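You operate a simulated robot arm through the tools that you are given. There is no shell and no other tool.

You are at the controls of a simulated robot arm. One attempt, no reset.

## Task
Brush the fluff off the green waistcoat with the red clothes brush.
Fine: the brush lives in the wide drawer; put it back and shut the drawer. What is to be rubbed or washed off counts as gone when no trace of it is left.

It is judged by the outcome, as a careful person would: the job done as asked, and still so three seconds after it is handed in. It fails if anything else is knocked over, pushed out of place, dropped, spilled or broken.

## Robot
A 7-joint arm with a two-finger parallel gripper, fixed in place. Base frame: the origin is on the floor under the middle of its stand, x ahead of it, y to its left, z up. Readings come in cm, rad, newtons and seconds.
It reaches about 137.2 cm from its shoulder. Its first joint turns from -2.601 to 2.601 rad. Payload 3.43 kg.
The tool frame sits at the grasp point between the pads (the TCP): z along the fingers, y along the line on which they close. The tips reach 3 cm beyond it. Largest opening 9.4 cm; finger width 2.8, thickness 1; the body of the gripper, 5 by 9.6 cm, starts 5.5 cm behind the TCP.
Orientation is told as [roll, pitch, yaw] about the base's x, y, z axes, in that order, counted from this pose: with the fingers straight down and closing along the base's y, the tool's x points along the base's -x, its y along +y and its z along -z.

## Interface
- The arm moves only by the tool play_rows. Its argument "steps" is a list of rows, each a list of 3 entries, a list of its own where there are three numbers: the turn, a rotation vector about the base's x, y, z in rad, then the shift along the base's x, y, z in cm, then the closure in counts, from 0 (fully open) to 255 (shut). In form: [[[wx, wy, wz], [tx, ty, tz], jaw], ...]. A call has 1 to 20 rows; each row shifts and turns the commanded pose from where the row before left it. Each row takes 0.2 s and may step no farther than 5 cm and 0.15 rad from the row before; otherwise, or with a gripper value out of range, the whole call is refused. A pose out of reach is approached as far as the arm can. The call stops where the force on the tool passes 40 N (or 10 N more than at its start, if that is more) or the arm is blocked; 0.2 s more then pass. The fingers move at their own pace (about 4.5 cm/s each) and stop on an object; they squeeze with about 43 N. The grip force told is the motor's: it shows also when the fingers shut on nothing. Time passes only in rows, and 0.2 s behind the last, so rows that do not move let the fingers close. The reply holds the time, the measured pose of the TCP, the force on the tool along the base axes, the opening and the grip force, in the units named above and with some noise, with the torque about the TCP (base axes, N m) and any sound that the robot's microphone picked up.
- Cameras (640 x 400 px; columns grow to the right, rows downward): "scene" is now at [2.65, 11.8, 149.92]; the picture's right is [-0.58, -0.81, 0.00], its down [-0.45, 0.32, -0.83] and it looks along [0.68, -0.49, -0.55] (base axes); focal length 350 px, centre (320, 200). "wrist" rides on the gripper at [7.6, 1.4, -10.2] in the tool frame; the picture's right is [-0.18, 0.98, 0.00], its down [-0.75, -0.14, -0.64] and it looks along [-0.63, -0.12, 0.77] (tool axes); focal length 243 px, centre (320, 200).
- camera(camera): a new picture of that camera. The clock stands still meanwhile.
- pan_tilt(pan, tilt): turns the head with the scene camera to pan (to the left, within 2.705 rad either way) and tilt (down, from -0.506 to 1.204), counted from straight ahead of the robot. It gives what a move gives.
- point_at(camera, pixels): for up to 12 pixels [column, row] of the newest picture of that camera ("zoom" is the newest enlarged one), the place [x, y, z] in the base frame of the surface seen there, good to about 0.3 cm. The clock stands still meanwhile.
- close_up(camera, box): a new picture of the part [left, top, right, bottom] of that camera's present view, enlarged. The clock stands still meanwhile.
- hand_in(): hands the job in; it is judged then, once.

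Open the gripper and draw the arm clear of the work before you hand the job in, unless the task says otherwise.

The tools are called after "Request:" as a command line: name --argument value ..., lists and objects as JSON in quotes. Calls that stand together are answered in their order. play_rows: Moves the arm, as the interface text tells. Its arguments: {"type":"object","properties":{"steps":{"type":"array","items":{"type":"array"}}},"required":["steps"]} The other tools are called the same way: pan_tilt (pan, tilt) turns the head that bears the scene camera; camera (camera) takes a picture; point_at (camera, pixels) gives the place of the surface under pixels of a picture; close_up (camera, box) takes an enlarged picture of a part of a camera's view; hand_in () hands the job in.

At the start:

```text
t: 0.0
tool_pos: [61.27, -77.56, 120.84]
orientation: [0.001, 0.001, 0.001]
ft_force: [1.1, 0.2, 0.6]
wrist_torque: [0.02, 0.0, -0.01]
width: 9.38
grasp_force: 0.0
head pan, tilt (commanded): [-0.625, 0.586]
```

scene: 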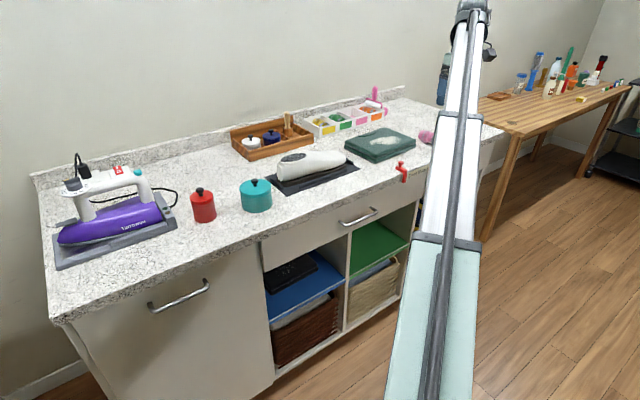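
wrist: 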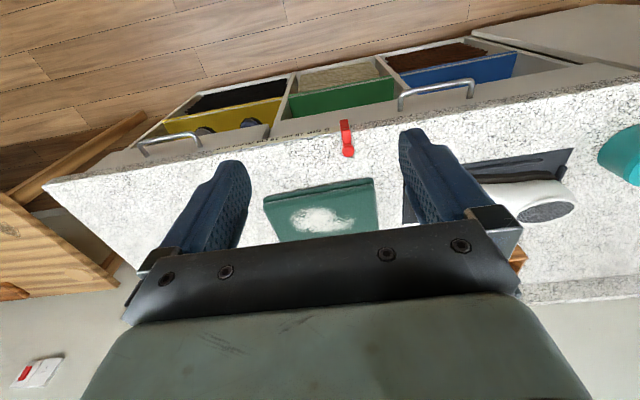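

The scene shows the counter with the folded green waistcoat near (380,145), drawers beneath with a handle at (357,217), and the arm blocking some of the view. I take new pictures and close-ups to find the drawers and the waistcoat.

Request:
close_up --camera "scene" --box '[220, 80, 440, 240]'

Request:
camera --camera "wrist"

Request:
camera --camera "scene"

```text
2.50 times, centred on (330, 160) of scene
```

zoom: 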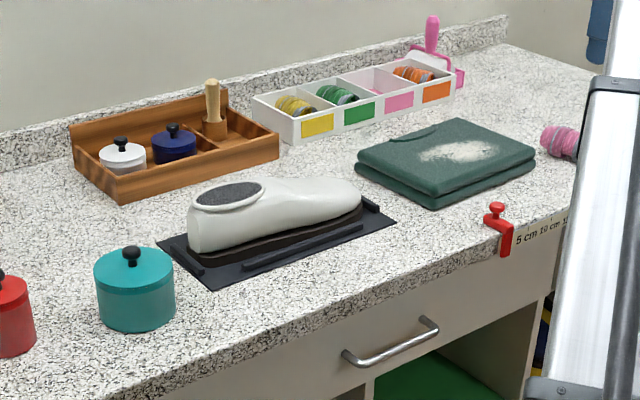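

```text
taken
```

wrist: 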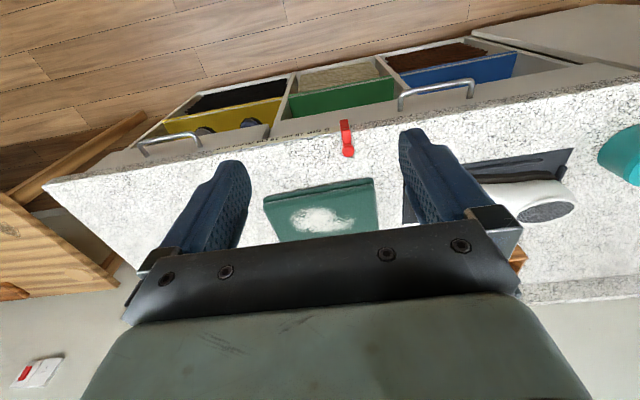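

```text
taken
```

scene: 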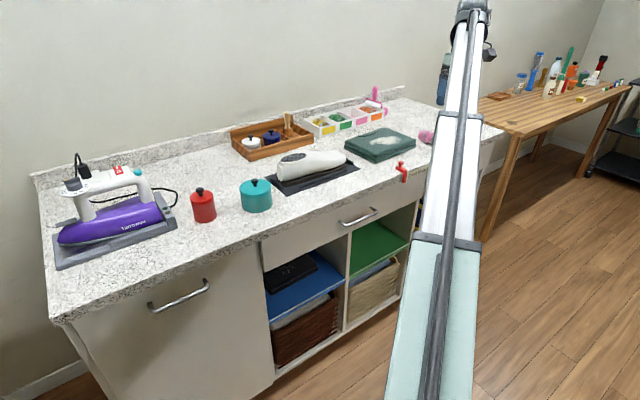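

I measure the key points: waistcoat corners, drawer handle, drawer front and counter edge in the scene, and the two drawer handles in the wrist view.

Request:
point_at --camera "scene" --pixels '[[342, 224], [357, 217], [374, 210], [262, 250], [262, 270], [395, 205], [346, 150], [378, 163], [415, 138], [384, 128], [384, 140], [403, 172]]'

Request:
point_at --camera "wrist" --pixels '[[400, 102], [437, 88], [472, 90], [142, 148], [170, 137], [198, 142], [275, 133], [345, 140], [320, 220], [265, 200], [374, 180], [290, 190]]'

Request:
close_up --camera "wrist" --box '[120, 30, 560, 250]'

```text
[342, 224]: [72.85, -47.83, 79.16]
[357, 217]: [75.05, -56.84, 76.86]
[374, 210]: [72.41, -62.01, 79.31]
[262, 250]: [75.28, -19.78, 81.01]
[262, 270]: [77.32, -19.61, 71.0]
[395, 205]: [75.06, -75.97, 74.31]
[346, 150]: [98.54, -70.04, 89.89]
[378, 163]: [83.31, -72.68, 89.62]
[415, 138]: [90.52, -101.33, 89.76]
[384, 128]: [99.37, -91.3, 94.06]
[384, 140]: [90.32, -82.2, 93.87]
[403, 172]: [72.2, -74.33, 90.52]
```

```text
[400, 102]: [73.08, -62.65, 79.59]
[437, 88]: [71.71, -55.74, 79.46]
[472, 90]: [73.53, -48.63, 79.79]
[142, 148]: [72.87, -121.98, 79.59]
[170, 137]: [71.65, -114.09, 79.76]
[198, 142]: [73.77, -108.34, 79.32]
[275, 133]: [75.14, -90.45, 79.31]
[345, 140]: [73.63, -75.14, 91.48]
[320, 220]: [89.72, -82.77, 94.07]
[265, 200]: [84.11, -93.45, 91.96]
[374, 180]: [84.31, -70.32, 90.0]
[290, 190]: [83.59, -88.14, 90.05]
```

```text
1.45 times, centred on (340, 140) of wrist
```

zoom: 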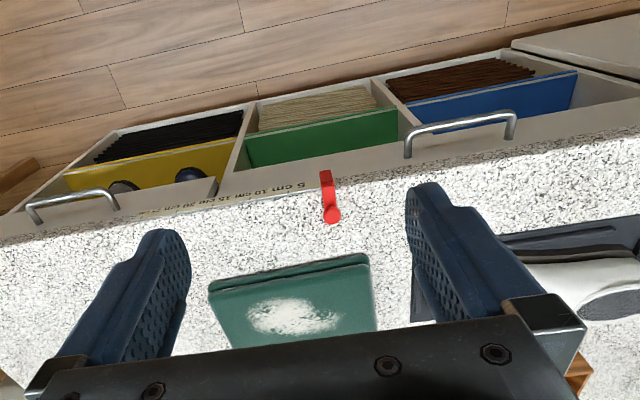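

The wide drawer's handle bar is at about x 71.7, y -55.5, z 79.5. A red clamp sits on the counter edge above that drawer at (403,172), so I look closer at it and at the right-hand drawer.

Request:
close_up --camera "scene" --box '[340, 140, 440, 220]'

Request:
close_up --camera "wrist" --box '[120, 70, 360, 220]'

```text
5.00 times, centred on (390, 180) of scene
```

zoom: 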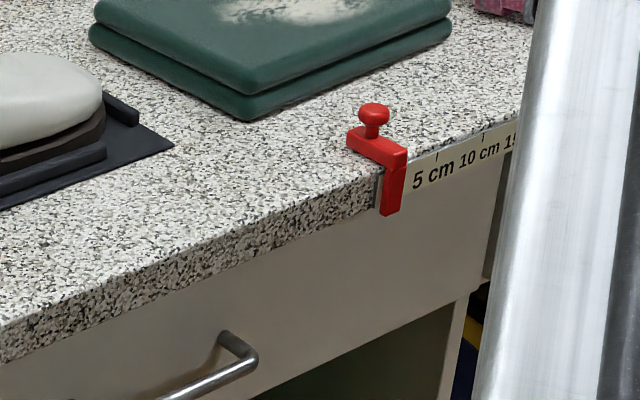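

```text
2.67 times, centred on (240, 145) of wrist
```

zoom: 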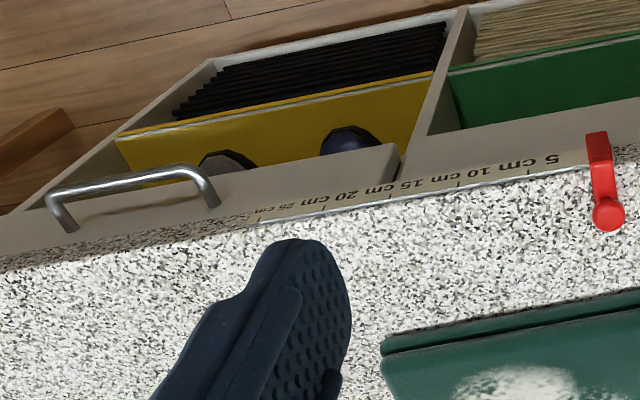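

I measure the clamp's lower end, the counter edge and the drawer front's top and bottom edges to be sure that the clamp does not block the drawer.

Request:
point_at --camera "scene" --pixels '[[403, 181], [404, 176], [396, 182], [394, 188], [401, 169], [415, 191], [412, 198], [380, 190], [380, 194], [418, 188], [300, 235], [300, 270]]'

Request:
point_at --camera "zoom" --pixels '[[398, 150], [392, 170], [405, 165], [598, 135], [600, 160], [600, 190], [560, 150], [300, 190], [130, 185], [140, 172], [205, 195], [60, 225]]'

```text
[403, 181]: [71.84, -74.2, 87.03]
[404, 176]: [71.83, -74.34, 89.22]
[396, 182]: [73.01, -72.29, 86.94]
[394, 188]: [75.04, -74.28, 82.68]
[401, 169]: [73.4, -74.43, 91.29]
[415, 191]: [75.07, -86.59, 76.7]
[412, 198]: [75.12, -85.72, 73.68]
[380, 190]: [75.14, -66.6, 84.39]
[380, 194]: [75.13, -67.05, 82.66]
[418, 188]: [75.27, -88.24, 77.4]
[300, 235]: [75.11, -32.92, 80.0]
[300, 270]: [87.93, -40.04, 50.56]
```

```text
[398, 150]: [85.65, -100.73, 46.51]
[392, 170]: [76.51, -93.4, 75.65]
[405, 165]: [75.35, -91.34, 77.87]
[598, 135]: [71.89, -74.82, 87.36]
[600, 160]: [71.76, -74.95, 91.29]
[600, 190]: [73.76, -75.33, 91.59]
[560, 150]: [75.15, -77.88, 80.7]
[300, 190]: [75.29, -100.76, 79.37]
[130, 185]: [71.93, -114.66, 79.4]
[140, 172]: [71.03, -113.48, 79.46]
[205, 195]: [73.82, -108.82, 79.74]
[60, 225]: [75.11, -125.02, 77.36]
```

The clamp ends at about z 86.5, above and in front of the drawer front (top near z 85), and the wide drawer (y -20 to -91) has its bar at z 79.5. I draw the arm back and pitch the fingers forward toward +x.

Request:
play_rows --steps '[[[0, -0.1309, 0], [-1.36, 1.84, -0.5], 0], [[0, -0.1309, 0], [-1.36, 1.84, -0.5], 0], [[0, -0.1309, 0], [-1.36, 1.84, -0.5], 0], [[0, -0.1309, 0], [-1.36, 1.84, -0.5], 0], [[0, -0.1309, 0], [-1.36, 1.84, -0.5], 0], [[0, -0.1309, 0], [-1.36, 1.84, -0.5], 0], [[0, -0.1309, 0], [-1.36, 1.84, -0.5], 0], [[0, -0.1309, 0], [-1.36, 1.84, -0.5], 0], [[0, -0.1309, 0], [-1.36, 1.84, -0.5], 0], [[0, -0.1309, 0], [-1.36, 1.84, -0.5], 0], [[0, -0.1309, 0], [-1.36, 1.84, -0.5], 0], [[0, -0.1309, 0], [-1.36, 1.84, -0.5], 0]]'

```text
t: 2.6
tool_pos: [44.95, -55.25, 114.93]
orientation: [-3.105, -1.568, 3.104]
ft_force: [0.6, 0.0, -0.5]
wrist_torque: [-0.02, -0.03, 0.02]
width: 9.42
grasp_force: 0.1
head pan, tilt (commanded): [-0.625, 0.586]
```

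The fingers now point along +x as commanded. I roll the gripper a quarter turn about x so that it closes vertically around the bar.

Request:
play_rows --steps '[[[0.1309, 0, 0], [0, 0, 0], 0], [[0.1309, 0, 0], [0, 0, 0], 0], [[0.1309, 0, 0], [0, 0, 0], 0], [[0.1309, 0, 0], [0, 0, 0], 0], [[0.1309, 0, 0], [0, 0, 0], 0], [[0.1309, 0, 0], [0, 0, 0], 0], [[0.1309, 0, 0], [0, 0, 0], 0], [[0.1309, 0, 0], [0, 0, 0], 0], [[0.1309, 0, 0], [0, 0, 0], 0], [[0.1309, 0, 0], [0, 0, 0], 0], [[0.1309, 0, 0], [0, 0, 0], 0], [[0.1309, 0, 0], [0, 0, 0], 0]]'

Request:
camera --camera "scene"

Request:
camera --camera "wrist"

```text
t: 5.2
tool_pos: [45.01, -55.54, 114.88]
orientation: [1.572, 0.002, -1.57]
ft_force: [0.1, 0.0, 0.0]
wrist_torque: [0.04, 0.02, 0.0]
width: 9.39
grasp_force: 0.1
head pan, tilt (commanded): [-0.625, 0.586]
```

```text
taken
```

scene: 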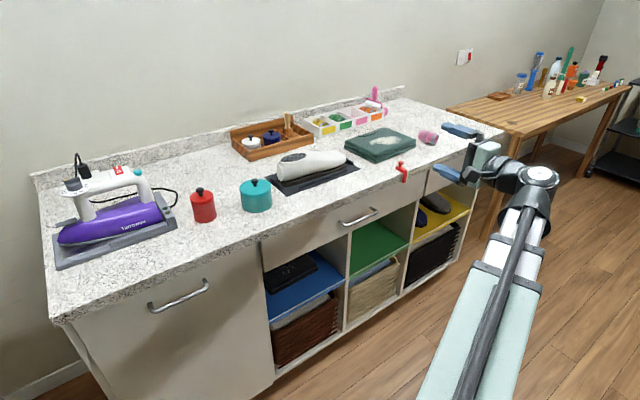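

```text
taken
```

wrist: 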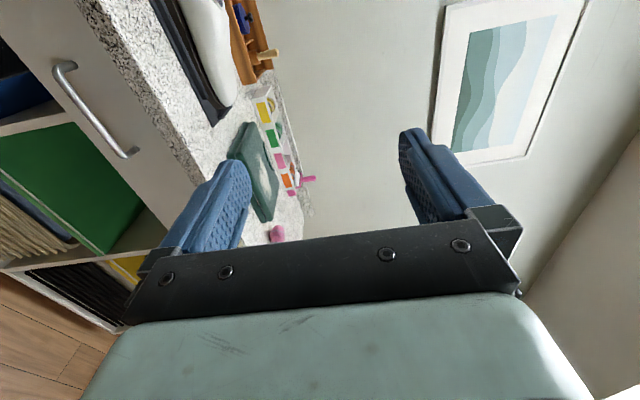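

The roll is right and the handle is visible at (357,217) in the scene. I lower to the handle height with the jaw partly closed to keep clear of the counter overhang, staying back at x 52.

Request:
play_rows --steps '[[[0, 0, 0], [0, 0, -4], 60], [[0, 0, 0], [0, 0, -4], 120], [[0, 0, 0], [0, 0, -4], 140], [[0, 0, 0], [0, 0, -4], 140], [[0, 0, 0], [0, 0, -4], 140], [[0, 0, 0], [0, 0, -4], 140], [[0, 0, 0], [0, 0, -4], 140], [[0, 0, 0], [0, 0, -4], 140], [[0, 0, 0], [3, 0, -3.6], 140], [[0, 0, 0], [4, 0, 0], 140]]'

Request:
close_up --camera "scene" --box '[280, 160, 460, 280]'

Request:
camera --camera "wrist"

```text
t: 7.4
tool_pos: [52.25, -55.56, 79.42]
orientation: [1.571, -0.001, -1.572]
ft_force: [0.3, 0.6, -0.6]
wrist_torque: [0.02, 0.0, -0.02]
width: 4.24
grasp_force: 0.1
head pan, tilt (commanded): [-0.625, 0.586]
```

```text
3.33 times, centred on (370, 220) of scene
```

zoom: 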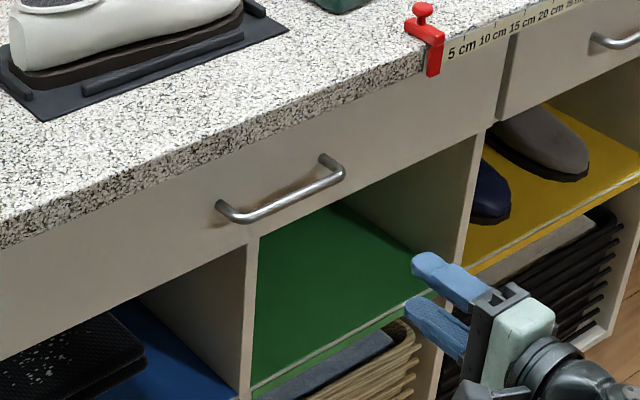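

```text
taken
```

wrist: 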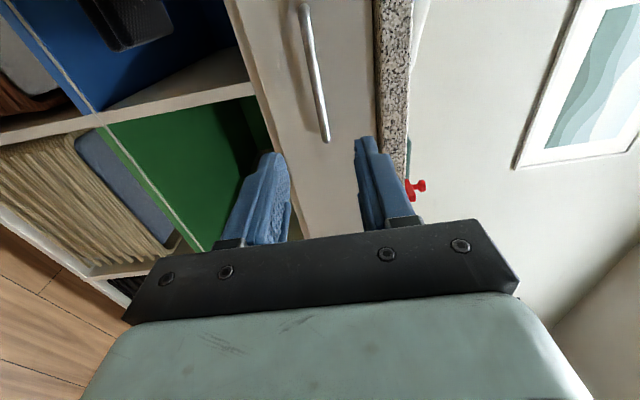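

The gripper is level with the handle, which appears as the bar from (305,5) to (325,140) in the wrist view. I measure the bar precisely from this view.

Request:
point_at --camera "wrist" --pixels '[[307, 20], [312, 60], [318, 100], [323, 130], [309, 60], [316, 60], [376, 100], [392, 100], [345, 60], [410, 100]]'

Request:
point_at --camera "zoom" --pixels '[[220, 208], [260, 212], [300, 195], [338, 172], [325, 160], [222, 202], [60, 235], [200, 165], [432, 72], [505, 100]]'

```text
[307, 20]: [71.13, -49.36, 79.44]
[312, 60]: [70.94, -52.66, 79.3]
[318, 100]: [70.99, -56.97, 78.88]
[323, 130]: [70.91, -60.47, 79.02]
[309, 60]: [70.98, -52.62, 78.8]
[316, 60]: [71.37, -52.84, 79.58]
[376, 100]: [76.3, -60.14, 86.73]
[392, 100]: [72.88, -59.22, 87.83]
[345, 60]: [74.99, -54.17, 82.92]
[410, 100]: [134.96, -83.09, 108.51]
```

```text
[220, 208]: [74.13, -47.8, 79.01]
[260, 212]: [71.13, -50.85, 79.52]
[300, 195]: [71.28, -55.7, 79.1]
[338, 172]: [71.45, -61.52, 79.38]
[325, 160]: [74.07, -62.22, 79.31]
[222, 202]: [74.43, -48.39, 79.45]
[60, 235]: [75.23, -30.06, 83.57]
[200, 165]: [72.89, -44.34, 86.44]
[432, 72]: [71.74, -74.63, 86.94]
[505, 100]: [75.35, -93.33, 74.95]
```

The bar's centre is at about x 71.4, z 79.1. I move forward so that the TCP is at x 71, z 79.1, then close on it.

Request:
play_rows --steps '[[[0, 0, 0], [4, 0, -0.3], 140], [[0, 0, 0], [4, 0, 0], 140], [[0, 0, 0], [4, 0, 0], 140], [[0, 0, 0], [3, 0, 0], 140], [[0, 0, 0], [2, 0, 0], 140], [[0, 0, 0], [1.75, 0, 0], 140], [[0, 0, 0], [0, 0, 0], 200], [[0, 0, 0], [0, 0, 0], 255], [[0, 0, 0], [0, 0, 0], 255], [[0, 0, 0], [0, 0, 0], 255]]'

Request:
camera --camera "wrist"

```text
t: 9.6
tool_pos: [70.8, -55.35, 78.93]
orientation: [1.571, -0.001, -1.572]
ft_force: [-4.1, -1.1, 9.0]
wrist_torque: [0.03, -0.07, -0.12]
width: 1.2
grasp_force: 45.3
head pan, tilt (commanded): [-0.625, 0.586]
```

```text
taken
```

wrist: 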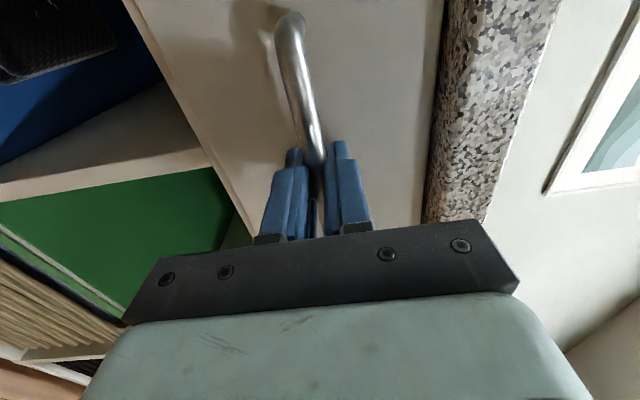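

The bar is gripped (width 1.2, 45 N). I pull the drawer gently toward -x.

Request:
play_rows --steps '[[[0, 0, 0], [-0.8, 0, 0], 255], [[0, 0, 0], [-1.2, 0, 0], 255], [[0, 0, 0], [-1.5, 0, 0], 255], [[0, 0, 0], [-1.5, 0, 0], 255], [[0, 0, 0], [-1.5, 0, 0], 255], [[0, 0, 0], [-1.5, 0, 0], 255]]'

Request:
camera --camera "scene"

```text
t: 11.0
tool_pos: [62.91, -55.38, 79.01]
orientation: [1.571, 0.002, -1.574]
ft_force: [0.4, -13.4, 18.0]
wrist_torque: [-0.18, -0.13, 0.35]
width: 1.16
grasp_force: 45.0
head pan, tilt (commanded): [-0.625, 0.586]
```

```text
taken
```

scene: 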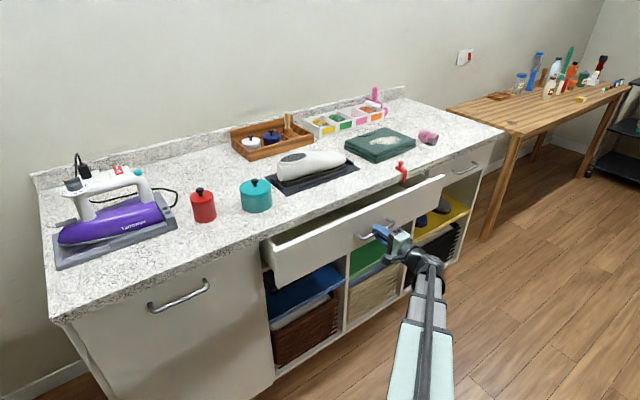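

The drawer is sliding out; the tool feels about +18 N in z and -13 N in y, so I ease the command slightly that way while pulling another 12 cm.

Request:
play_rows --steps '[[[0, 0, 0], [-1.5, -0.05, 0.1], 255], [[0, 0, 0], [-1.5, -0.05, 0.1], 255], [[0, 0, 0], [-1.5, -0.05, 0], 255], [[0, 0, 0], [-1.5, 0, 0], 255], [[0, 0, 0], [-1.5, 0, 0], 255], [[0, 0, 0], [-1.5, 0, 0], 255], [[0, 0, 0], [-1.5, 0, 0], 255], [[0, 0, 0], [-1.5, 0, 0], 255]]'

Request:
camera --camera "scene"

```text
t: 12.8
tool_pos: [50.75, -55.35, 79.04]
orientation: [1.569, -0.001, -1.567]
ft_force: [-0.5, 11.9, -11.1]
wrist_torque: [0.01, 0.07, -1.28]
width: 1.19
grasp_force: 45.2
head pan, tilt (commanded): [-0.625, 0.586]
```

```text
taken
```

scene: 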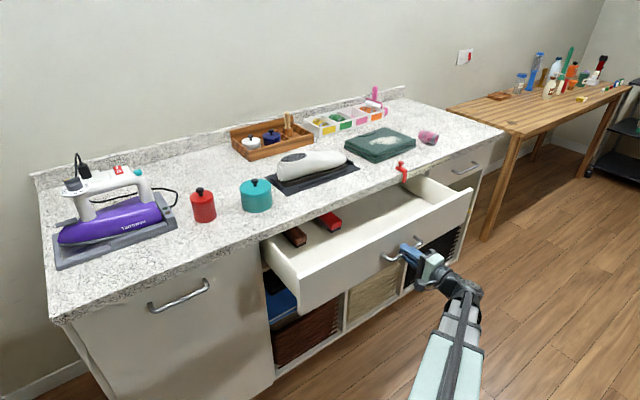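

The drawer is about 20 cm open and a brown and a red item show at (297,235) and (328,221). I look closer before pulling further.

Request:
close_up --camera "scene" --box '[250, 160, 490, 320]'

Request:
close_up --camera "scene" --box '[270, 195, 370, 260]'

```text
2.50 times, centred on (370, 240) of scene
```

zoom: 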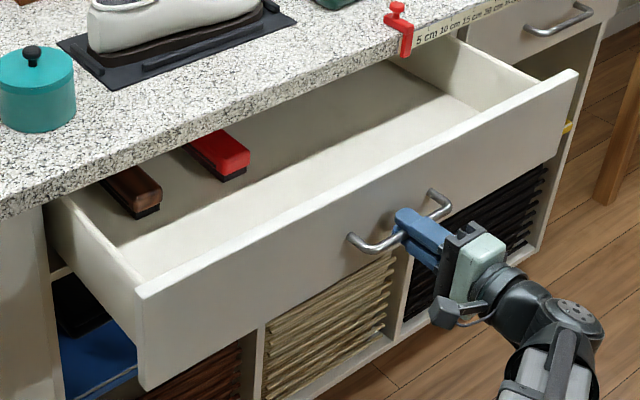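

```text
6.15 times, centred on (320, 228) of scene
```

zoom: 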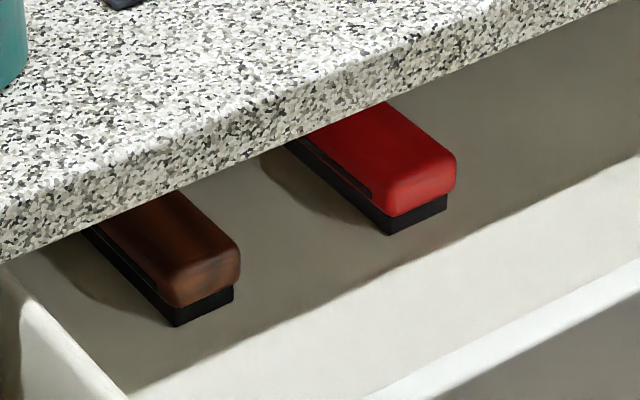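

Both brushes lie bristles down with long axes along x, still half under the counter. I pull the drawer out further, easing the residual side force.

Request:
play_rows --steps '[[[0, 0, 0], [-1.5, 0.05, -0.1], 255], [[0, 0, 0], [-1.5, 0.05, 0], 255], [[0, 0, 0], [-1.5, 0, 0], 255], [[0, 0, 0], [-1.5, 0, 0], 255], [[0, 0, 0], [-1.5, 0, 0], 255], [[0, 0, 0], [-1.5, 0, 0], 255], [[0, 0, 0], [-1.5, 0, 0], 255], [[0, 0, 0], [-1.5, 0, 0], 255]]'

Request:
camera --camera "scene"

```text
t: 14.6
tool_pos: [38.9, -55.41, 79.04]
orientation: [1.568, 0.001, -1.566]
ft_force: [0.8, 24.5, -20.7]
wrist_torque: [0.09, 0.15, -0.02]
width: 1.19
grasp_force: 45.3
head pan, tilt (commanded): [-0.625, 0.586]
```

```text
taken
```

scene: 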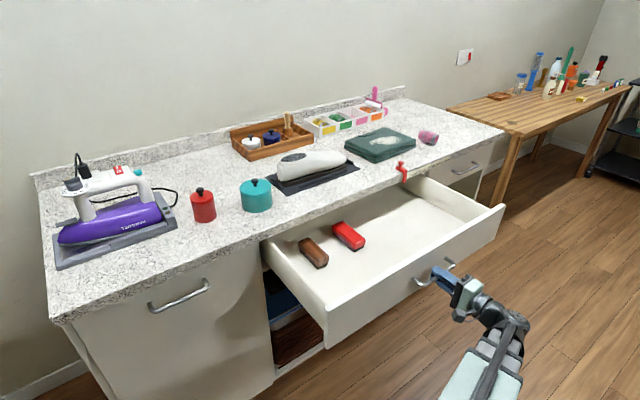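

The drawer is about 32 cm open with both brushes in full view at (314,253) and (347,236). I measure the red brush and the drawer walls.

Request:
close_up --camera "scene" --box '[290, 210, 390, 275]'

Request:
point_at --camera "scene" --pixels '[[347, 234], [338, 224], [358, 246], [332, 230], [314, 253], [300, 243], [327, 266], [380, 240], [330, 320], [460, 225], [355, 250], [270, 250]]'

```text
6.15 times, centred on (340, 242) of scene
```

zoom: 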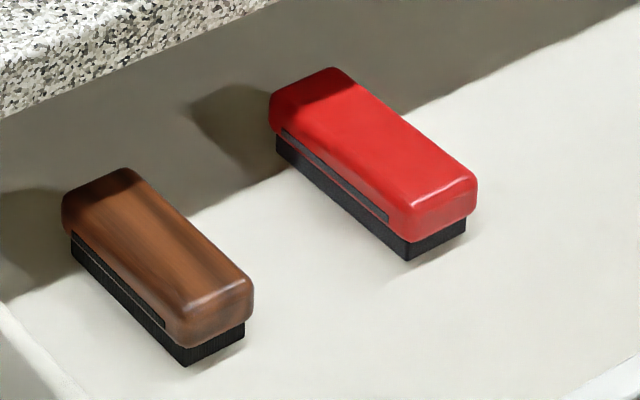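

```text
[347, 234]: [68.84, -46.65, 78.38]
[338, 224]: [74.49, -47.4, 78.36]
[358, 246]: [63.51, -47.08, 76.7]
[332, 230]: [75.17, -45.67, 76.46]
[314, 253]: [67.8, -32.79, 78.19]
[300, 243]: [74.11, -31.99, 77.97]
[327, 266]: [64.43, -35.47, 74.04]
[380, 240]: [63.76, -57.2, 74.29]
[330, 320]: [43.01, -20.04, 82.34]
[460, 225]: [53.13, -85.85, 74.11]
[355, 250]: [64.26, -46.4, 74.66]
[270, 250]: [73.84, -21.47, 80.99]
```

The red brush spans x 63.5–75.2, y about -47, top z 78.4, floor z 74.1, with its back end still under the counter edge (x 73). I pull the drawer some 5 cm more, correcting the side forces as I go.

Request:
play_rows --steps '[[[0, 0, 0], [-1, 0.08, -0.06], 255], [[0, 0, 0], [-1, 0.08, -0.06], 255], [[0, 0, 0], [-1, 0.05, -0.04], 255], [[0, 0, 0], [-1, 0, 0], 255], [[0, 0, 0], [-1, 0, 0], 255]]'

Request:
camera --camera "scene"

```text
t: 15.7
tool_pos: [34.82, -55.31, 78.99]
orientation: [1.577, 0.003, -1.574]
ft_force: [17.8, 3.1, 0.1]
wrist_torque: [-0.03, -0.02, -0.93]
width: 1.16
grasp_force: 44.9
head pan, tilt (commanded): [-0.625, 0.586]
stopped in row 5: the force on the tool passed its limit at 65 N (the readings are from after the stop); the commanded pose is now the measured one
```

```text
taken
```

scene: 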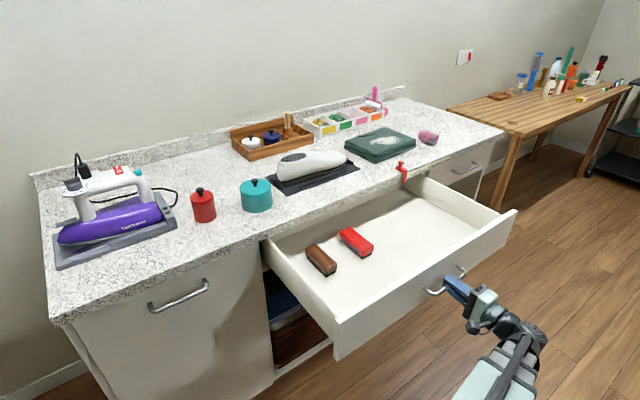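

The drawer hit its end stop at about 36 cm open. I open the jaw, back off from the bar and rise.

Request:
play_rows --steps '[[[0, 0, 0], [0, 0, 0], 180], [[0, 0, 0], [0, 0, 0], 140], [[0, 0, 0], [0, 0, 0], 140], [[0, 0, 0], [-2, 0, 0], 140], [[0, 0, 0], [-2, 0, 0], 140], [[0, 0, 0], [-2, 0, 0], 140], [[0, 0, 0], [-1, 0, 1], 100], [[0, 0, 0], [0, 0, 4], 50], [[0, 0, 0], [0, 0, 4], 0], [[0, 0, 0], [0, 0, 4], 0], [[0, 0, 0], [0, 0, 4], 0], [[0, 0, 0], [0, 0, 4], 0], [[0, 0, 0], [0, 0, 4], 0], [[0, 0, 0], [0, 0, 4], 0]]'

Request:
camera --camera "scene"

```text
t: 18.7
tool_pos: [27.38, -55.26, 108.45]
orientation: [1.578, -0.001, -1.577]
ft_force: [0.0, 0.0, 0.0]
wrist_torque: [-0.01, -0.01, 0.02]
width: 9.41
grasp_force: 0.1
head pan, tilt (commanded): [-0.625, 0.586]
```

```text
taken
```

scene: 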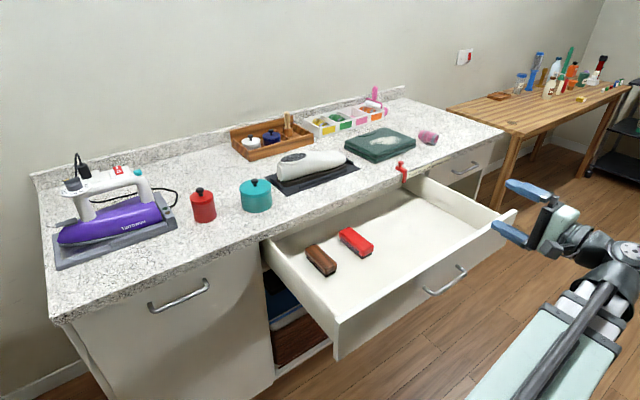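

The drawer stays open and the arm is clear. I measure the red brush and the fluff patch precisely with close-ups.

Request:
close_up --camera "scene" --box '[300, 215, 400, 280]'

Request:
point_at --camera "zoom" --pixels '[[240, 100], [280, 85], [360, 195], [420, 175], [380, 215], [330, 140], [255, 130], [300, 115], [390, 145], [355, 225], [250, 140], [340, 150]]'

```text
6.15 times, centred on (350, 248) of scene
```

zoom: 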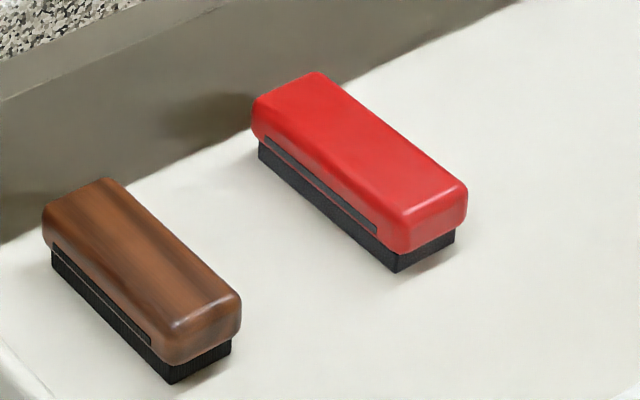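

```text
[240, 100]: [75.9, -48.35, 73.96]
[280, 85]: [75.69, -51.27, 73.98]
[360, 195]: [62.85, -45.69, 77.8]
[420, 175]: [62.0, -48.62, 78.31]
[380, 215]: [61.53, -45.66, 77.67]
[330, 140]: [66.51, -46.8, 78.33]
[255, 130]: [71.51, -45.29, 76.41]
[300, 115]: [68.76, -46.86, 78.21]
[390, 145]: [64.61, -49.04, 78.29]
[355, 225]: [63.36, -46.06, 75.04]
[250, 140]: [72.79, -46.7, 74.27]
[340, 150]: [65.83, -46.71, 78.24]
```

I refine the brush outline with its visible corners in this close-up.

Request:
point_at --camera "zoom" --pixels '[[320, 78], [262, 103], [461, 190], [408, 222], [396, 268], [452, 240], [262, 152], [435, 235], [310, 90], [400, 130], [330, 185], [435, 210]]'

Request:
close_up --camera "scene" --box '[335, 115, 445, 185]'

```text
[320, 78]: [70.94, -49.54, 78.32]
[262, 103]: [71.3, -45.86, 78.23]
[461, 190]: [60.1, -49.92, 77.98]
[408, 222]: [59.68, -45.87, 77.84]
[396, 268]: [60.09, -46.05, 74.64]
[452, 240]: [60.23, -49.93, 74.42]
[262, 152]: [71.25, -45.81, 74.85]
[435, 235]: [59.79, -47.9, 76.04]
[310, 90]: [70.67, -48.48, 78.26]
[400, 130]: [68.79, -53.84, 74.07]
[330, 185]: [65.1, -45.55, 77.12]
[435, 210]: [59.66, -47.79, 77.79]
```

```text
5.71 times, centred on (390, 150) of scene
```

zoom: 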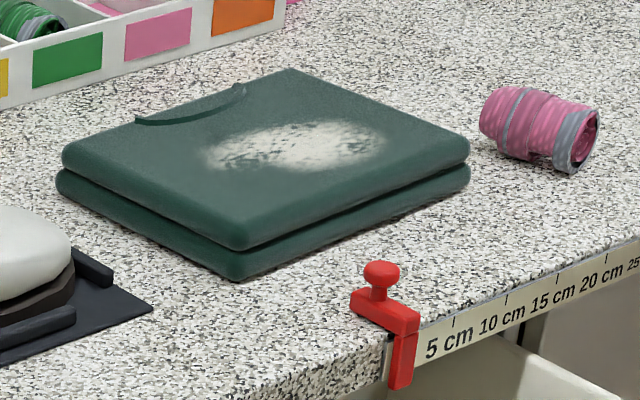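

The red brush spans x 59.6–71.4, y -45.5 to -50.2 and z 74.1–78.3. Next I measure the fluff patch and the waistcoat edges in the new close-up.

Request:
point_at --camera "zoom" --pixels '[[205, 155], [250, 135], [330, 122], [388, 142], [340, 168], [260, 170], [300, 145], [65, 155], [295, 75], [465, 145], [245, 240], [190, 108]]'

Request:
point_at --camera "scene" --pixels '[[428, 137], [420, 137], [360, 165], [310, 165], [275, 190]]'

```text
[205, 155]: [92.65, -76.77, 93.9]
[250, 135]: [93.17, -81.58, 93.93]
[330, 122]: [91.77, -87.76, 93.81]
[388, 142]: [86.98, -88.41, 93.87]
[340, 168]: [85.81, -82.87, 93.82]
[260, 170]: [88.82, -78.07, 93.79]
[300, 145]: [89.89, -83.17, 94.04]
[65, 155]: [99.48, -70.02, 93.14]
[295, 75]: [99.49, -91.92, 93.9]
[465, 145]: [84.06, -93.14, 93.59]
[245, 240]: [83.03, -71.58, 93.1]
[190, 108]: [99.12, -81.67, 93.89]
```

```text
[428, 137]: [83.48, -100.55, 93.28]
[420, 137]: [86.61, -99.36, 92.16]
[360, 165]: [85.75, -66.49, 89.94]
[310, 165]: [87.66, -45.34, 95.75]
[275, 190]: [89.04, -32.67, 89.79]
```

The fluff covers roughly x 85–94.5, y -76 to -89 at z 93.9 on a waistcoat spanning x 83–99.5, y -70 to -93.5. I turn the fingers back down on the way up, then test whether the arm reaches above the waistcoat in that posture.

Request:
play_rows --steps '[[[-0.1309, 0, 0], [1, 0, 1], 0], [[-0.1309, 0, 0], [1, 0, 1], 0], [[-0.1309, 0, 0], [1, 0, 1], 0], [[-0.1309, 0, 0], [1, 0, 1], 0], [[-0.1309, 0, 0], [1, 0, 1], 0], [[-0.1309, 0, 0], [1, 0, 1], 0], [[-0.1309, 0, 0], [1, 0, 1], 0], [[-0.1309, 0, 0], [1, 0, 1], 0], [[-0.1309, 0, 0], [1, 0, 1], 0], [[-0.1309, 0, 0], [1, 0, 1], 0], [[-0.1309, 0, 0], [1, 0, 1], 0], [[-0.1309, 0, 0], [1, 0, 1], 0]]'

Request:
play_rows --steps '[[[0, 0.1309, 0], [2, -1, 0], 0], [[0, 0.1309, 0], [2, -1, 0], 0], [[0, 0.1309, 0], [2, -1, 0], 0], [[0, 0.1309, 0], [2, -1, 0], 0], [[0, 0.1309, 0], [2, -1, 0], 0], [[0, 0.1309, 0], [2, -1, 0], 0], [[0, 0.1309, 0], [2, -1, 0], 0], [[0, 0.1309, 0], [2, -1, 0], 0], [[0, 0.1309, 0], [2, -1, 0], 0], [[0, 0.1309, 0], [2, -1, 0], 0], [[0, 0.1309, 0], [2, -1, 0], 0], [[0, 0.1309, 0], [2, -1, 0], 0]]'

```text
t: 21.3
tool_pos: [39.49, -55.53, 119.96]
orientation: [-2.521, -1.568, 2.532]
ft_force: [-0.3, 0.2, 0.0]
wrist_torque: [0.0, -0.01, -0.04]
width: 9.39
grasp_force: 0.1
head pan, tilt (commanded): [-0.625, 0.586]
```

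```text
t: 23.9
tool_pos: [63.77, -67.4, 120.04]
orientation: [0.006, -0.003, 0.0]
ft_force: [0.2, 1.2, -0.2]
wrist_torque: [-0.01, -0.02, -0.01]
width: 9.42
grasp_force: 0.1
head pan, tilt (commanded): [-0.625, 0.586]
```

The fingers point down again at (63.8,-67.4,120). I test the reach by hovering well above the far right part of the waistcoat at about z 110.

Request:
play_rows --steps '[[[0, 0, 0], [2.62, -2.46, -1], 0], [[0, 0, 0], [2.62, -2.46, -1], 0], [[0, 0, 0], [2.62, -2.46, -1], 0], [[0, 0, 0], [2.62, -2.46, -1], 0], [[0, 0, 0], [2.62, -2.46, -1], 0], [[0, 0, 0], [2.62, -2.46, -1], 0], [[0, 0, 0], [2.62, -2.46, -1], 0], [[0, 0, 0], [2.62, -2.46, -1], 0], [[0, 0, 0], [2.62, -2.46, -1], 0], [[0, 0, 0], [2.62, -2.46, -1], 0]]'

Request:
camera --camera "scene"

Request:
camera --camera "wrist"

```text
t: 26.1
tool_pos: [82.26, -83.69, 107.07]
orientation: [0.006, -0.004, 0.0]
ft_force: [-0.2, -0.2, 0.9]
wrist_torque: [-0.01, -0.02, 0.02]
width: 9.39
grasp_force: 0.1
out of reach, approached as far as the arm can: row 7, 8, 9, 10
head pan, tilt (commanded): [-0.625, 0.586]
```

```text
taken
```

scene: 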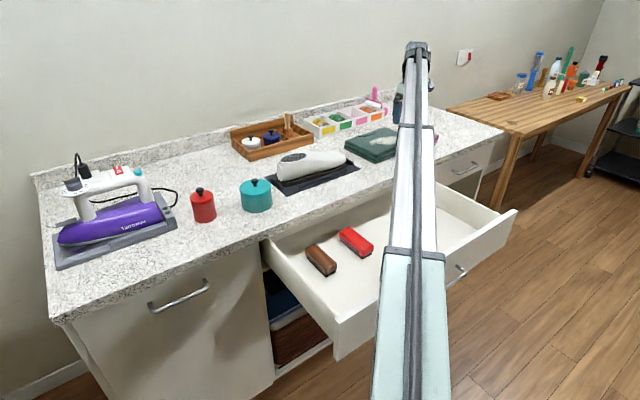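

```text
taken
```

wrist: 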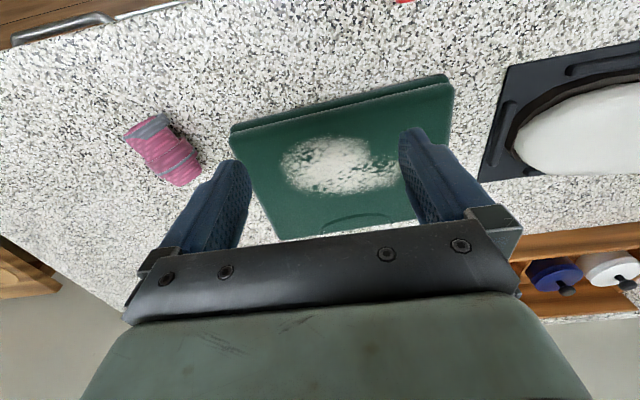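

Straight down the arm stops at a radius of about 117 cm (82.3,-83.7), short of the patch. A forward pitch of the gripper about its closing axis, in the arm's radial plane, should extend the reach, so I step back to a reachable pose and read where the command stands.

Request:
play_rows --steps '[[[0, 0, 0], [-2, 3.6, 1], 0], [[0, 0, 0], [-2, 3.6, 1], 0], [[0, 0, 0], [-2, 3.6, 1], 0], [[0, 0, 0], [-2, 3.6, 1], 0], [[0, 0, 0], [-2, 3.6, 1], 0]]'

```text
t: 27.3
tool_pos: [72.41, -65.55, 112.12]
orientation: [0.008, -0.005, -0.001]
ft_force: [-0.4, -0.2, 0.6]
wrist_torque: [0.01, 0.0, 0.01]
width: 9.39
grasp_force: 0.0
head pan, tilt (commanded): [-0.625, 0.586]
```

The command follows the reached pose. I now pitch 45° forward and yaw into the radial plane, then hover over the fluff's centre at z about 105 to test the reach with the empty gripper.

Request:
play_rows --steps '[[[-0.007, -0.13, 0], [0, 0, 0], 0], [[0, -0.13, 0], [0, 0, 0], 0], [[0, -0.13, 0], [0, 0, 0], 0], [[0, -0.13, 0], [0, 0, 0], 0], [[0, -0.13, 0], [0, 0, 0], 0], [[0, -0.13, 0], [0, 0, 0], 0], [[0, 0, -0.124], [0, 0, 0], 0], [[0, 0, -0.124], [0, 0, 0], 0], [[0, 0, -0.124], [0, 0, 0], 0], [[0, 0, -0.124], [0, 0, 0], 0], [[0, 0, -0.124], [0, 0, 0], 0], [[0, 0, -0.124], [0, 0, 0], 0], [[0, 0, 0], [2.9, -2.88, -1.17], 0], [[0, 0, 0], [2.9, -2.88, -1.17], 0], [[0, 0, 0], [2.9, -2.88, -1.17], 0], [[0, 0, 0], [2.9, -2.88, -1.17], 0], [[0, 0, 0], [2.9, -2.88, -1.17], 0], [[0, 0, 0], [2.9, -2.88, -1.17], 0]]'

Request:
camera --camera "scene"

Request:
camera --camera "wrist"

```text
t: 31.1
tool_pos: [89.81, -83.13, 105.18]
orientation: [0.001, -0.782, -0.745]
ft_force: [0.3, -0.3, 0.2]
wrist_torque: [0.0, 0.01, -0.01]
width: 9.4
grasp_force: 0.1
head pan, tilt (commanded): [-0.625, 0.586]
```

```text
taken
```

scene: 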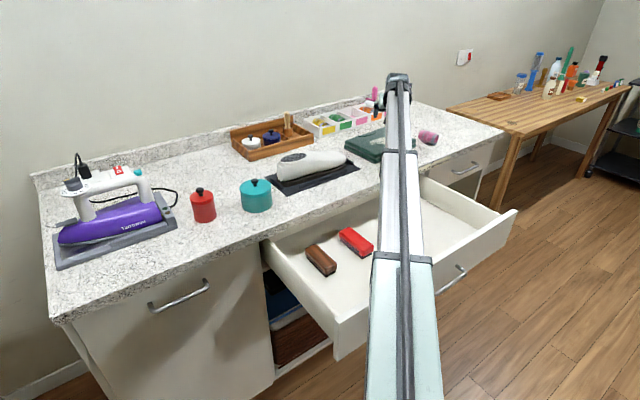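

```text
taken
```

wrist: 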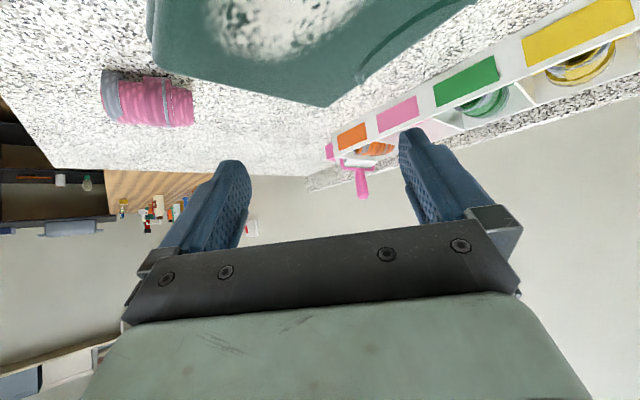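

The pitched pose reaches (89.8,-83.1,105) exactly. I check the margin a few centimetres further out and lower, still clear of the cloth.

Request:
play_rows --steps '[[[0, 0, 0], [0, 0, -2.5], 0], [[0, 0, 0], [0, 0, -2.2], 0], [[0, 0, 0], [1.8, -1.7, 0], 0], [[0, 0, 0], [1.8, -1.7, 0], 0]]'

```text
t: 32.1
tool_pos: [93.73, -86.44, 100.39]
orientation: [0.001, -0.784, -0.743]
ft_force: [-0.4, 0.2, 0.1]
wrist_torque: [0.04, -0.01, 0.03]
width: 9.39
grasp_force: 0.1
head pan, tilt (commanded): [-0.625, 0.586]
```

The reach is ample (93.7,-86.4,100.4 reached). I go back up and over to a point above the red brush in the drawer, undoing the yaw but keeping the pitch.

Request:
play_rows --steps "[[[0, 0, 0], [-1, 1, 3], 0], [[0, 0, 0], [-1, 1, 3], 0], [[0, 0, 0], [-1, 1, 3], 0], [[0, 0, 0.0, 0][0:3], [-1, 1, 3], 0]]"

```text
refused: the rows could not be read
```

The row format was malformed; I send the same lift again with plain numbers.

Request:
play_rows --steps '[[[0, 0, 0], [-1, 1, 3], 0], [[0, 0, 0], [-1, 1, 3], 0], [[0, 0, 0], [-1, 1, 3], 0], [[0, 0, 0], [-1, 1, 3], 0], [[0, 0, 0.0931], [-3, 3, 0], 0], [[0, 0, 0.0931], [-3, 3, 0], 0], [[0, 0, 0.0931], [-3, 3, 0], 0], [[0, 0, 0.0931], [-3, 3, 0], 0], [[0, 0, 0.0931], [-3, 3, 0], 0], [[0, 0, 0.0931], [-3, 3, 0], 0], [[0, 0, 0.0931], [-3, 3, 0], 0], [[0, 0, 0.0931], [-3, 3, 0], 0], [[0, 0, 0], [0, 3.5, -3], 0], [[0, 0, 0], [0, 3.5, -3], 0], [[0, 0, 0], [0, 3.5, -3], 0]]'

Request:
camera --camera "scene"

Request:
camera --camera "wrist"

```text
t: 35.3
tool_pos: [65.54, -48.19, 103.11]
orientation: [-0.002, -0.785, 0.003]
ft_force: [-0.3, 0.6, -0.8]
wrist_torque: [0.0, 0.0, 0.01]
width: 9.4
grasp_force: 0.1
head pan, tilt (commanded): [-0.625, 0.586]
```

```text
taken
```

scene: 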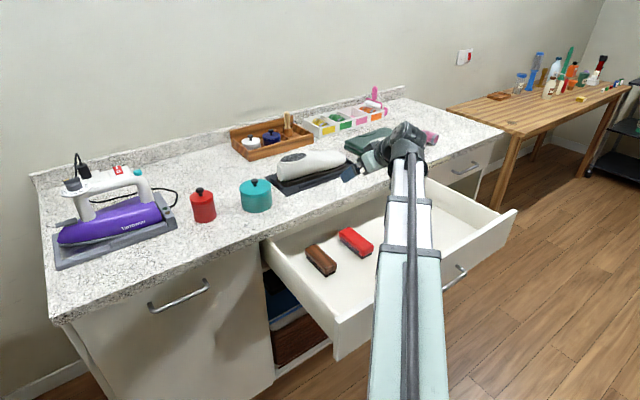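

```text
taken
```

wrist: 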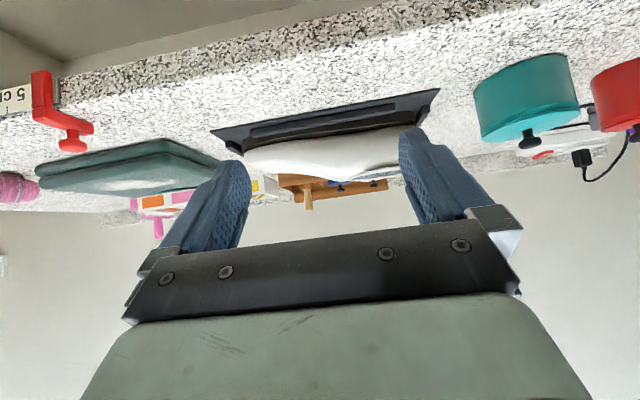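

The gripper hovers above the brush at y -48.2. I lower to z 86 and check the fit.

Request:
play_rows --steps '[[[0, 0, 0], [0, 0.2, -3.5], 0], [[0, 0, 0], [0, 0, -3.5], 0], [[0, 0, 0], [0, 0, -3.5], 0], [[0, 0, 0], [0, 0, -3.5], 0], [[0, 0, 0], [0, 0, -3], 0]]'

Request:
close_up --camera "scene" --box '[290, 180, 440, 280]'

Request:
camera --camera "wrist"

```text
t: 36.5
tool_pos: [65.42, -48.15, 86.53]
orientation: [0.0, -0.784, 0.002]
ft_force: [1.5, 0.5, -0.5]
wrist_torque: [0.05, 0.02, 0.01]
width: 9.38
grasp_force: 0.0
head pan, tilt (commanded): [-0.625, 0.586]
```

```text
4.00 times, centred on (365, 230) of scene
```

zoom: 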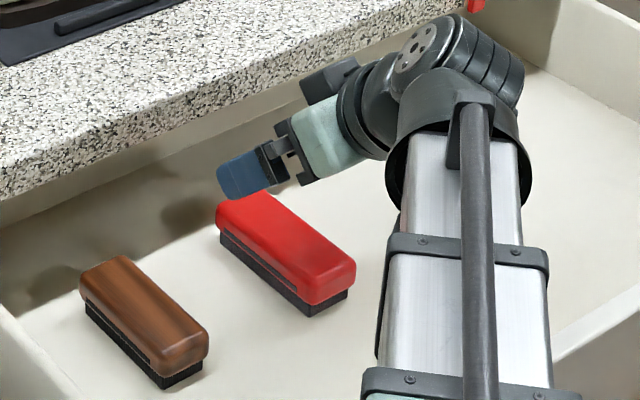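

```text
taken
```

wrist: 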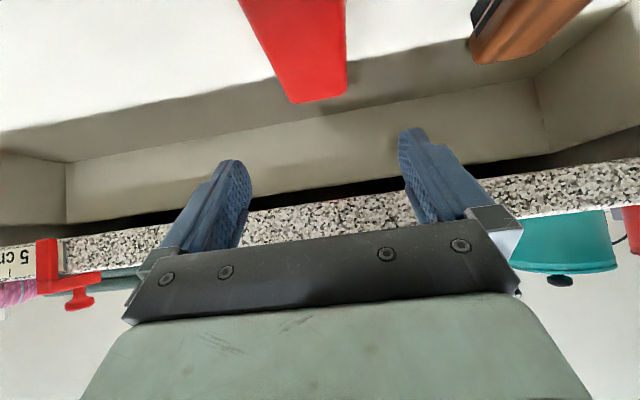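

The brush end sits centred between the fingers at columns 290–345 of the wrist view. Before lowering I check the height of the wrist and forearm above the drawer's walls.

Request:
point_at --camera "zoom" --pixels '[[430, 150], [400, 200], [460, 40], [330, 90], [390, 110], [470, 250], [470, 380], [500, 90], [330, 145], [425, 180], [240, 175], [600, 350]]'

Request:
camera --camera "scene"

```text
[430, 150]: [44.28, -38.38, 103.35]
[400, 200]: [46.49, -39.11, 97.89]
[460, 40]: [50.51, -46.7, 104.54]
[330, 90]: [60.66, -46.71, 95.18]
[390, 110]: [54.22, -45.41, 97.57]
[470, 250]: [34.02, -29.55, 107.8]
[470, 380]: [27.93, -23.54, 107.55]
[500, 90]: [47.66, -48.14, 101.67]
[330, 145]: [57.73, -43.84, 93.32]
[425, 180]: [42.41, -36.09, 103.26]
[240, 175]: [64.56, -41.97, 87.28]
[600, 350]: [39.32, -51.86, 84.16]
```

```text
taken
```

scene: 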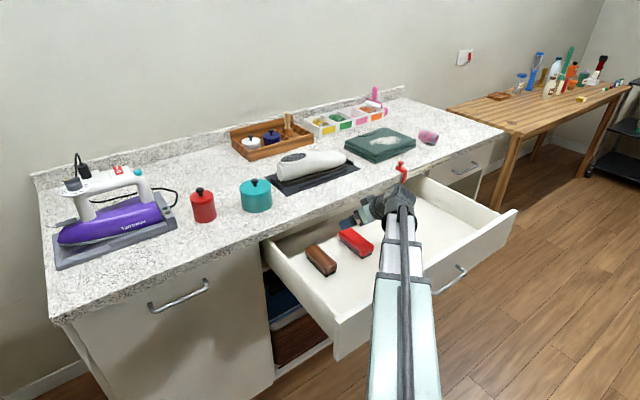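

The forearm passes over the drawer front (top near z 84.2), so I measure the forearm's top face and sides to estimate its underside.

Request:
point_at --camera "scene" --pixels '[[391, 250], [414, 250], [384, 300], [426, 300], [390, 262], [420, 262], [389, 235], [417, 235], [402, 222], [424, 280], [440, 262], [346, 330]]'

Request:
close_up --camera "scene" --box '[340, 170, 480, 270]'

```text
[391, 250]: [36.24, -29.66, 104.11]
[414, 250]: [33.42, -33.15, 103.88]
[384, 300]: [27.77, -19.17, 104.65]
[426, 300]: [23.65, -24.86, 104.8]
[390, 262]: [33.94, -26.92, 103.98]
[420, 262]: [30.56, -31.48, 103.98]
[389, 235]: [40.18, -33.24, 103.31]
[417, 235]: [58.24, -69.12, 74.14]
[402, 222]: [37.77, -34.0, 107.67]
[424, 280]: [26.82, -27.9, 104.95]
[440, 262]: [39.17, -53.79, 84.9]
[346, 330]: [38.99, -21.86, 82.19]
```

```text
4.00 times, centred on (410, 220) of scene
```

zoom: 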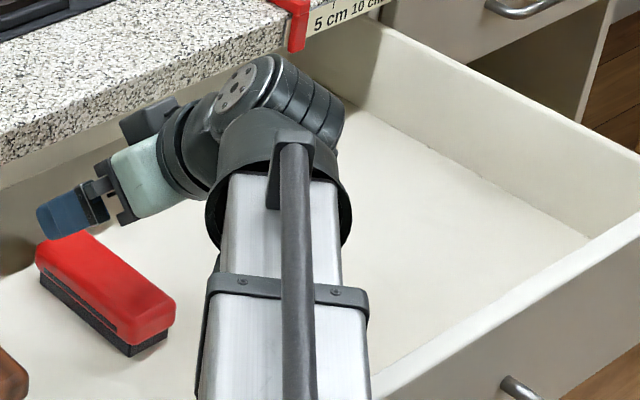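

The forearm's underside should clear the drawer front by about 4 cm after lowering. I lower in small rows to z 78.1 with the jaw open around the brush.

Request:
play_rows --steps '[[[0, 0, 0], [0, 0.15, -1.5], 0], [[0, 0, 0], [0, 0.1, -1.5], 0], [[0, 0, 0], [0, 0, -1.5], 0], [[0, 0, 0], [0, 0, -1.5], 0]]'

Request:
camera --camera "wrist"

Request:
close_up --camera "scene" --box '[310, 180, 450, 280]'

```text
t: 37.5
tool_pos: [65.38, -47.67, 80.55]
orientation: [0.0, -0.785, 0.001]
ft_force: [0.3, 0.2, -1.2]
wrist_torque: [0.03, -0.02, 0.04]
width: 9.39
grasp_force: 0.1
head pan, tilt (commanded): [-0.625, 0.586]
```

```text
taken
```

wrist: 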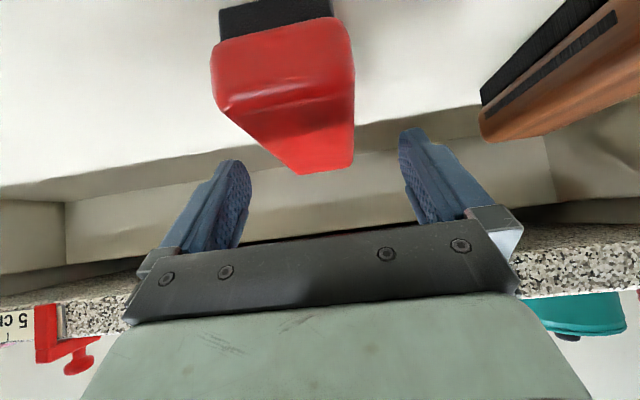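

```text
4.00 times, centred on (380, 230) of scene
```

zoom: 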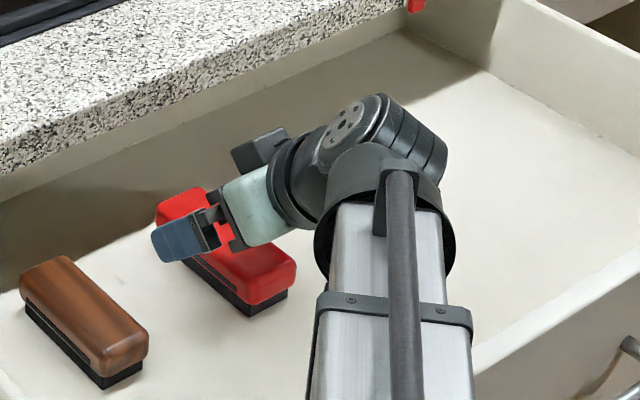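

The brush's far end (columns 300–352) is centred between the fingers and nothing touches. I lower the last 2.4 cm and close.

Request:
play_rows --steps '[[[0, 0, 0], [0, -0.1, -1.2], 0], [[0, 0, 0], [0, 0, -1.2], 0], [[0, 0, 0], [0, 0, 0], 60], [[0, 0, 0], [0, 0, 0], 120], [[0, 0, 0], [0, 0, 0], 180], [[0, 0, 0], [0, 0, 0], 255], [[0, 0, 0], [0, 0, 0], 255], [[0, 0, 0], [0, 0, 0], 255]]'

Request:
camera --camera "wrist"

Request:
close_up --camera "scene" --box '[310, 180, 450, 280]'

```text
t: 39.3
tool_pos: [65.37, -47.8, 78.07]
orientation: [0.001, -0.784, 0.001]
ft_force: [0.5, 0.2, 0.1]
wrist_torque: [-0.01, 0.01, -0.01]
width: 5.35
grasp_force: 43.2
head pan, tilt (commanded): [-0.625, 0.586]
```

```text
taken
```

wrist: 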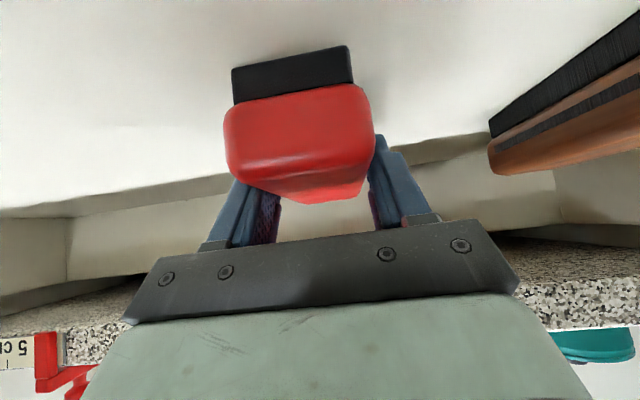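

```text
4.00 times, centred on (380, 230) of scene
```

zoom: 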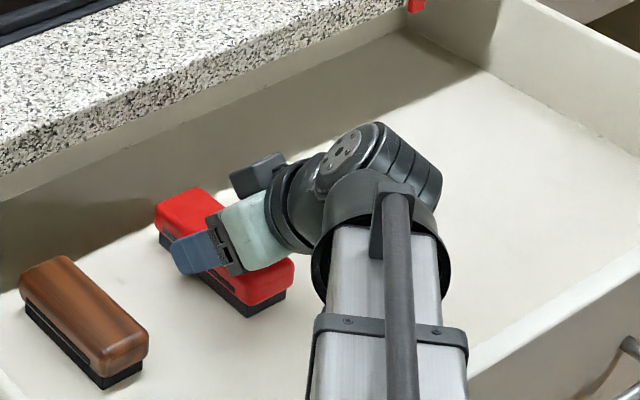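

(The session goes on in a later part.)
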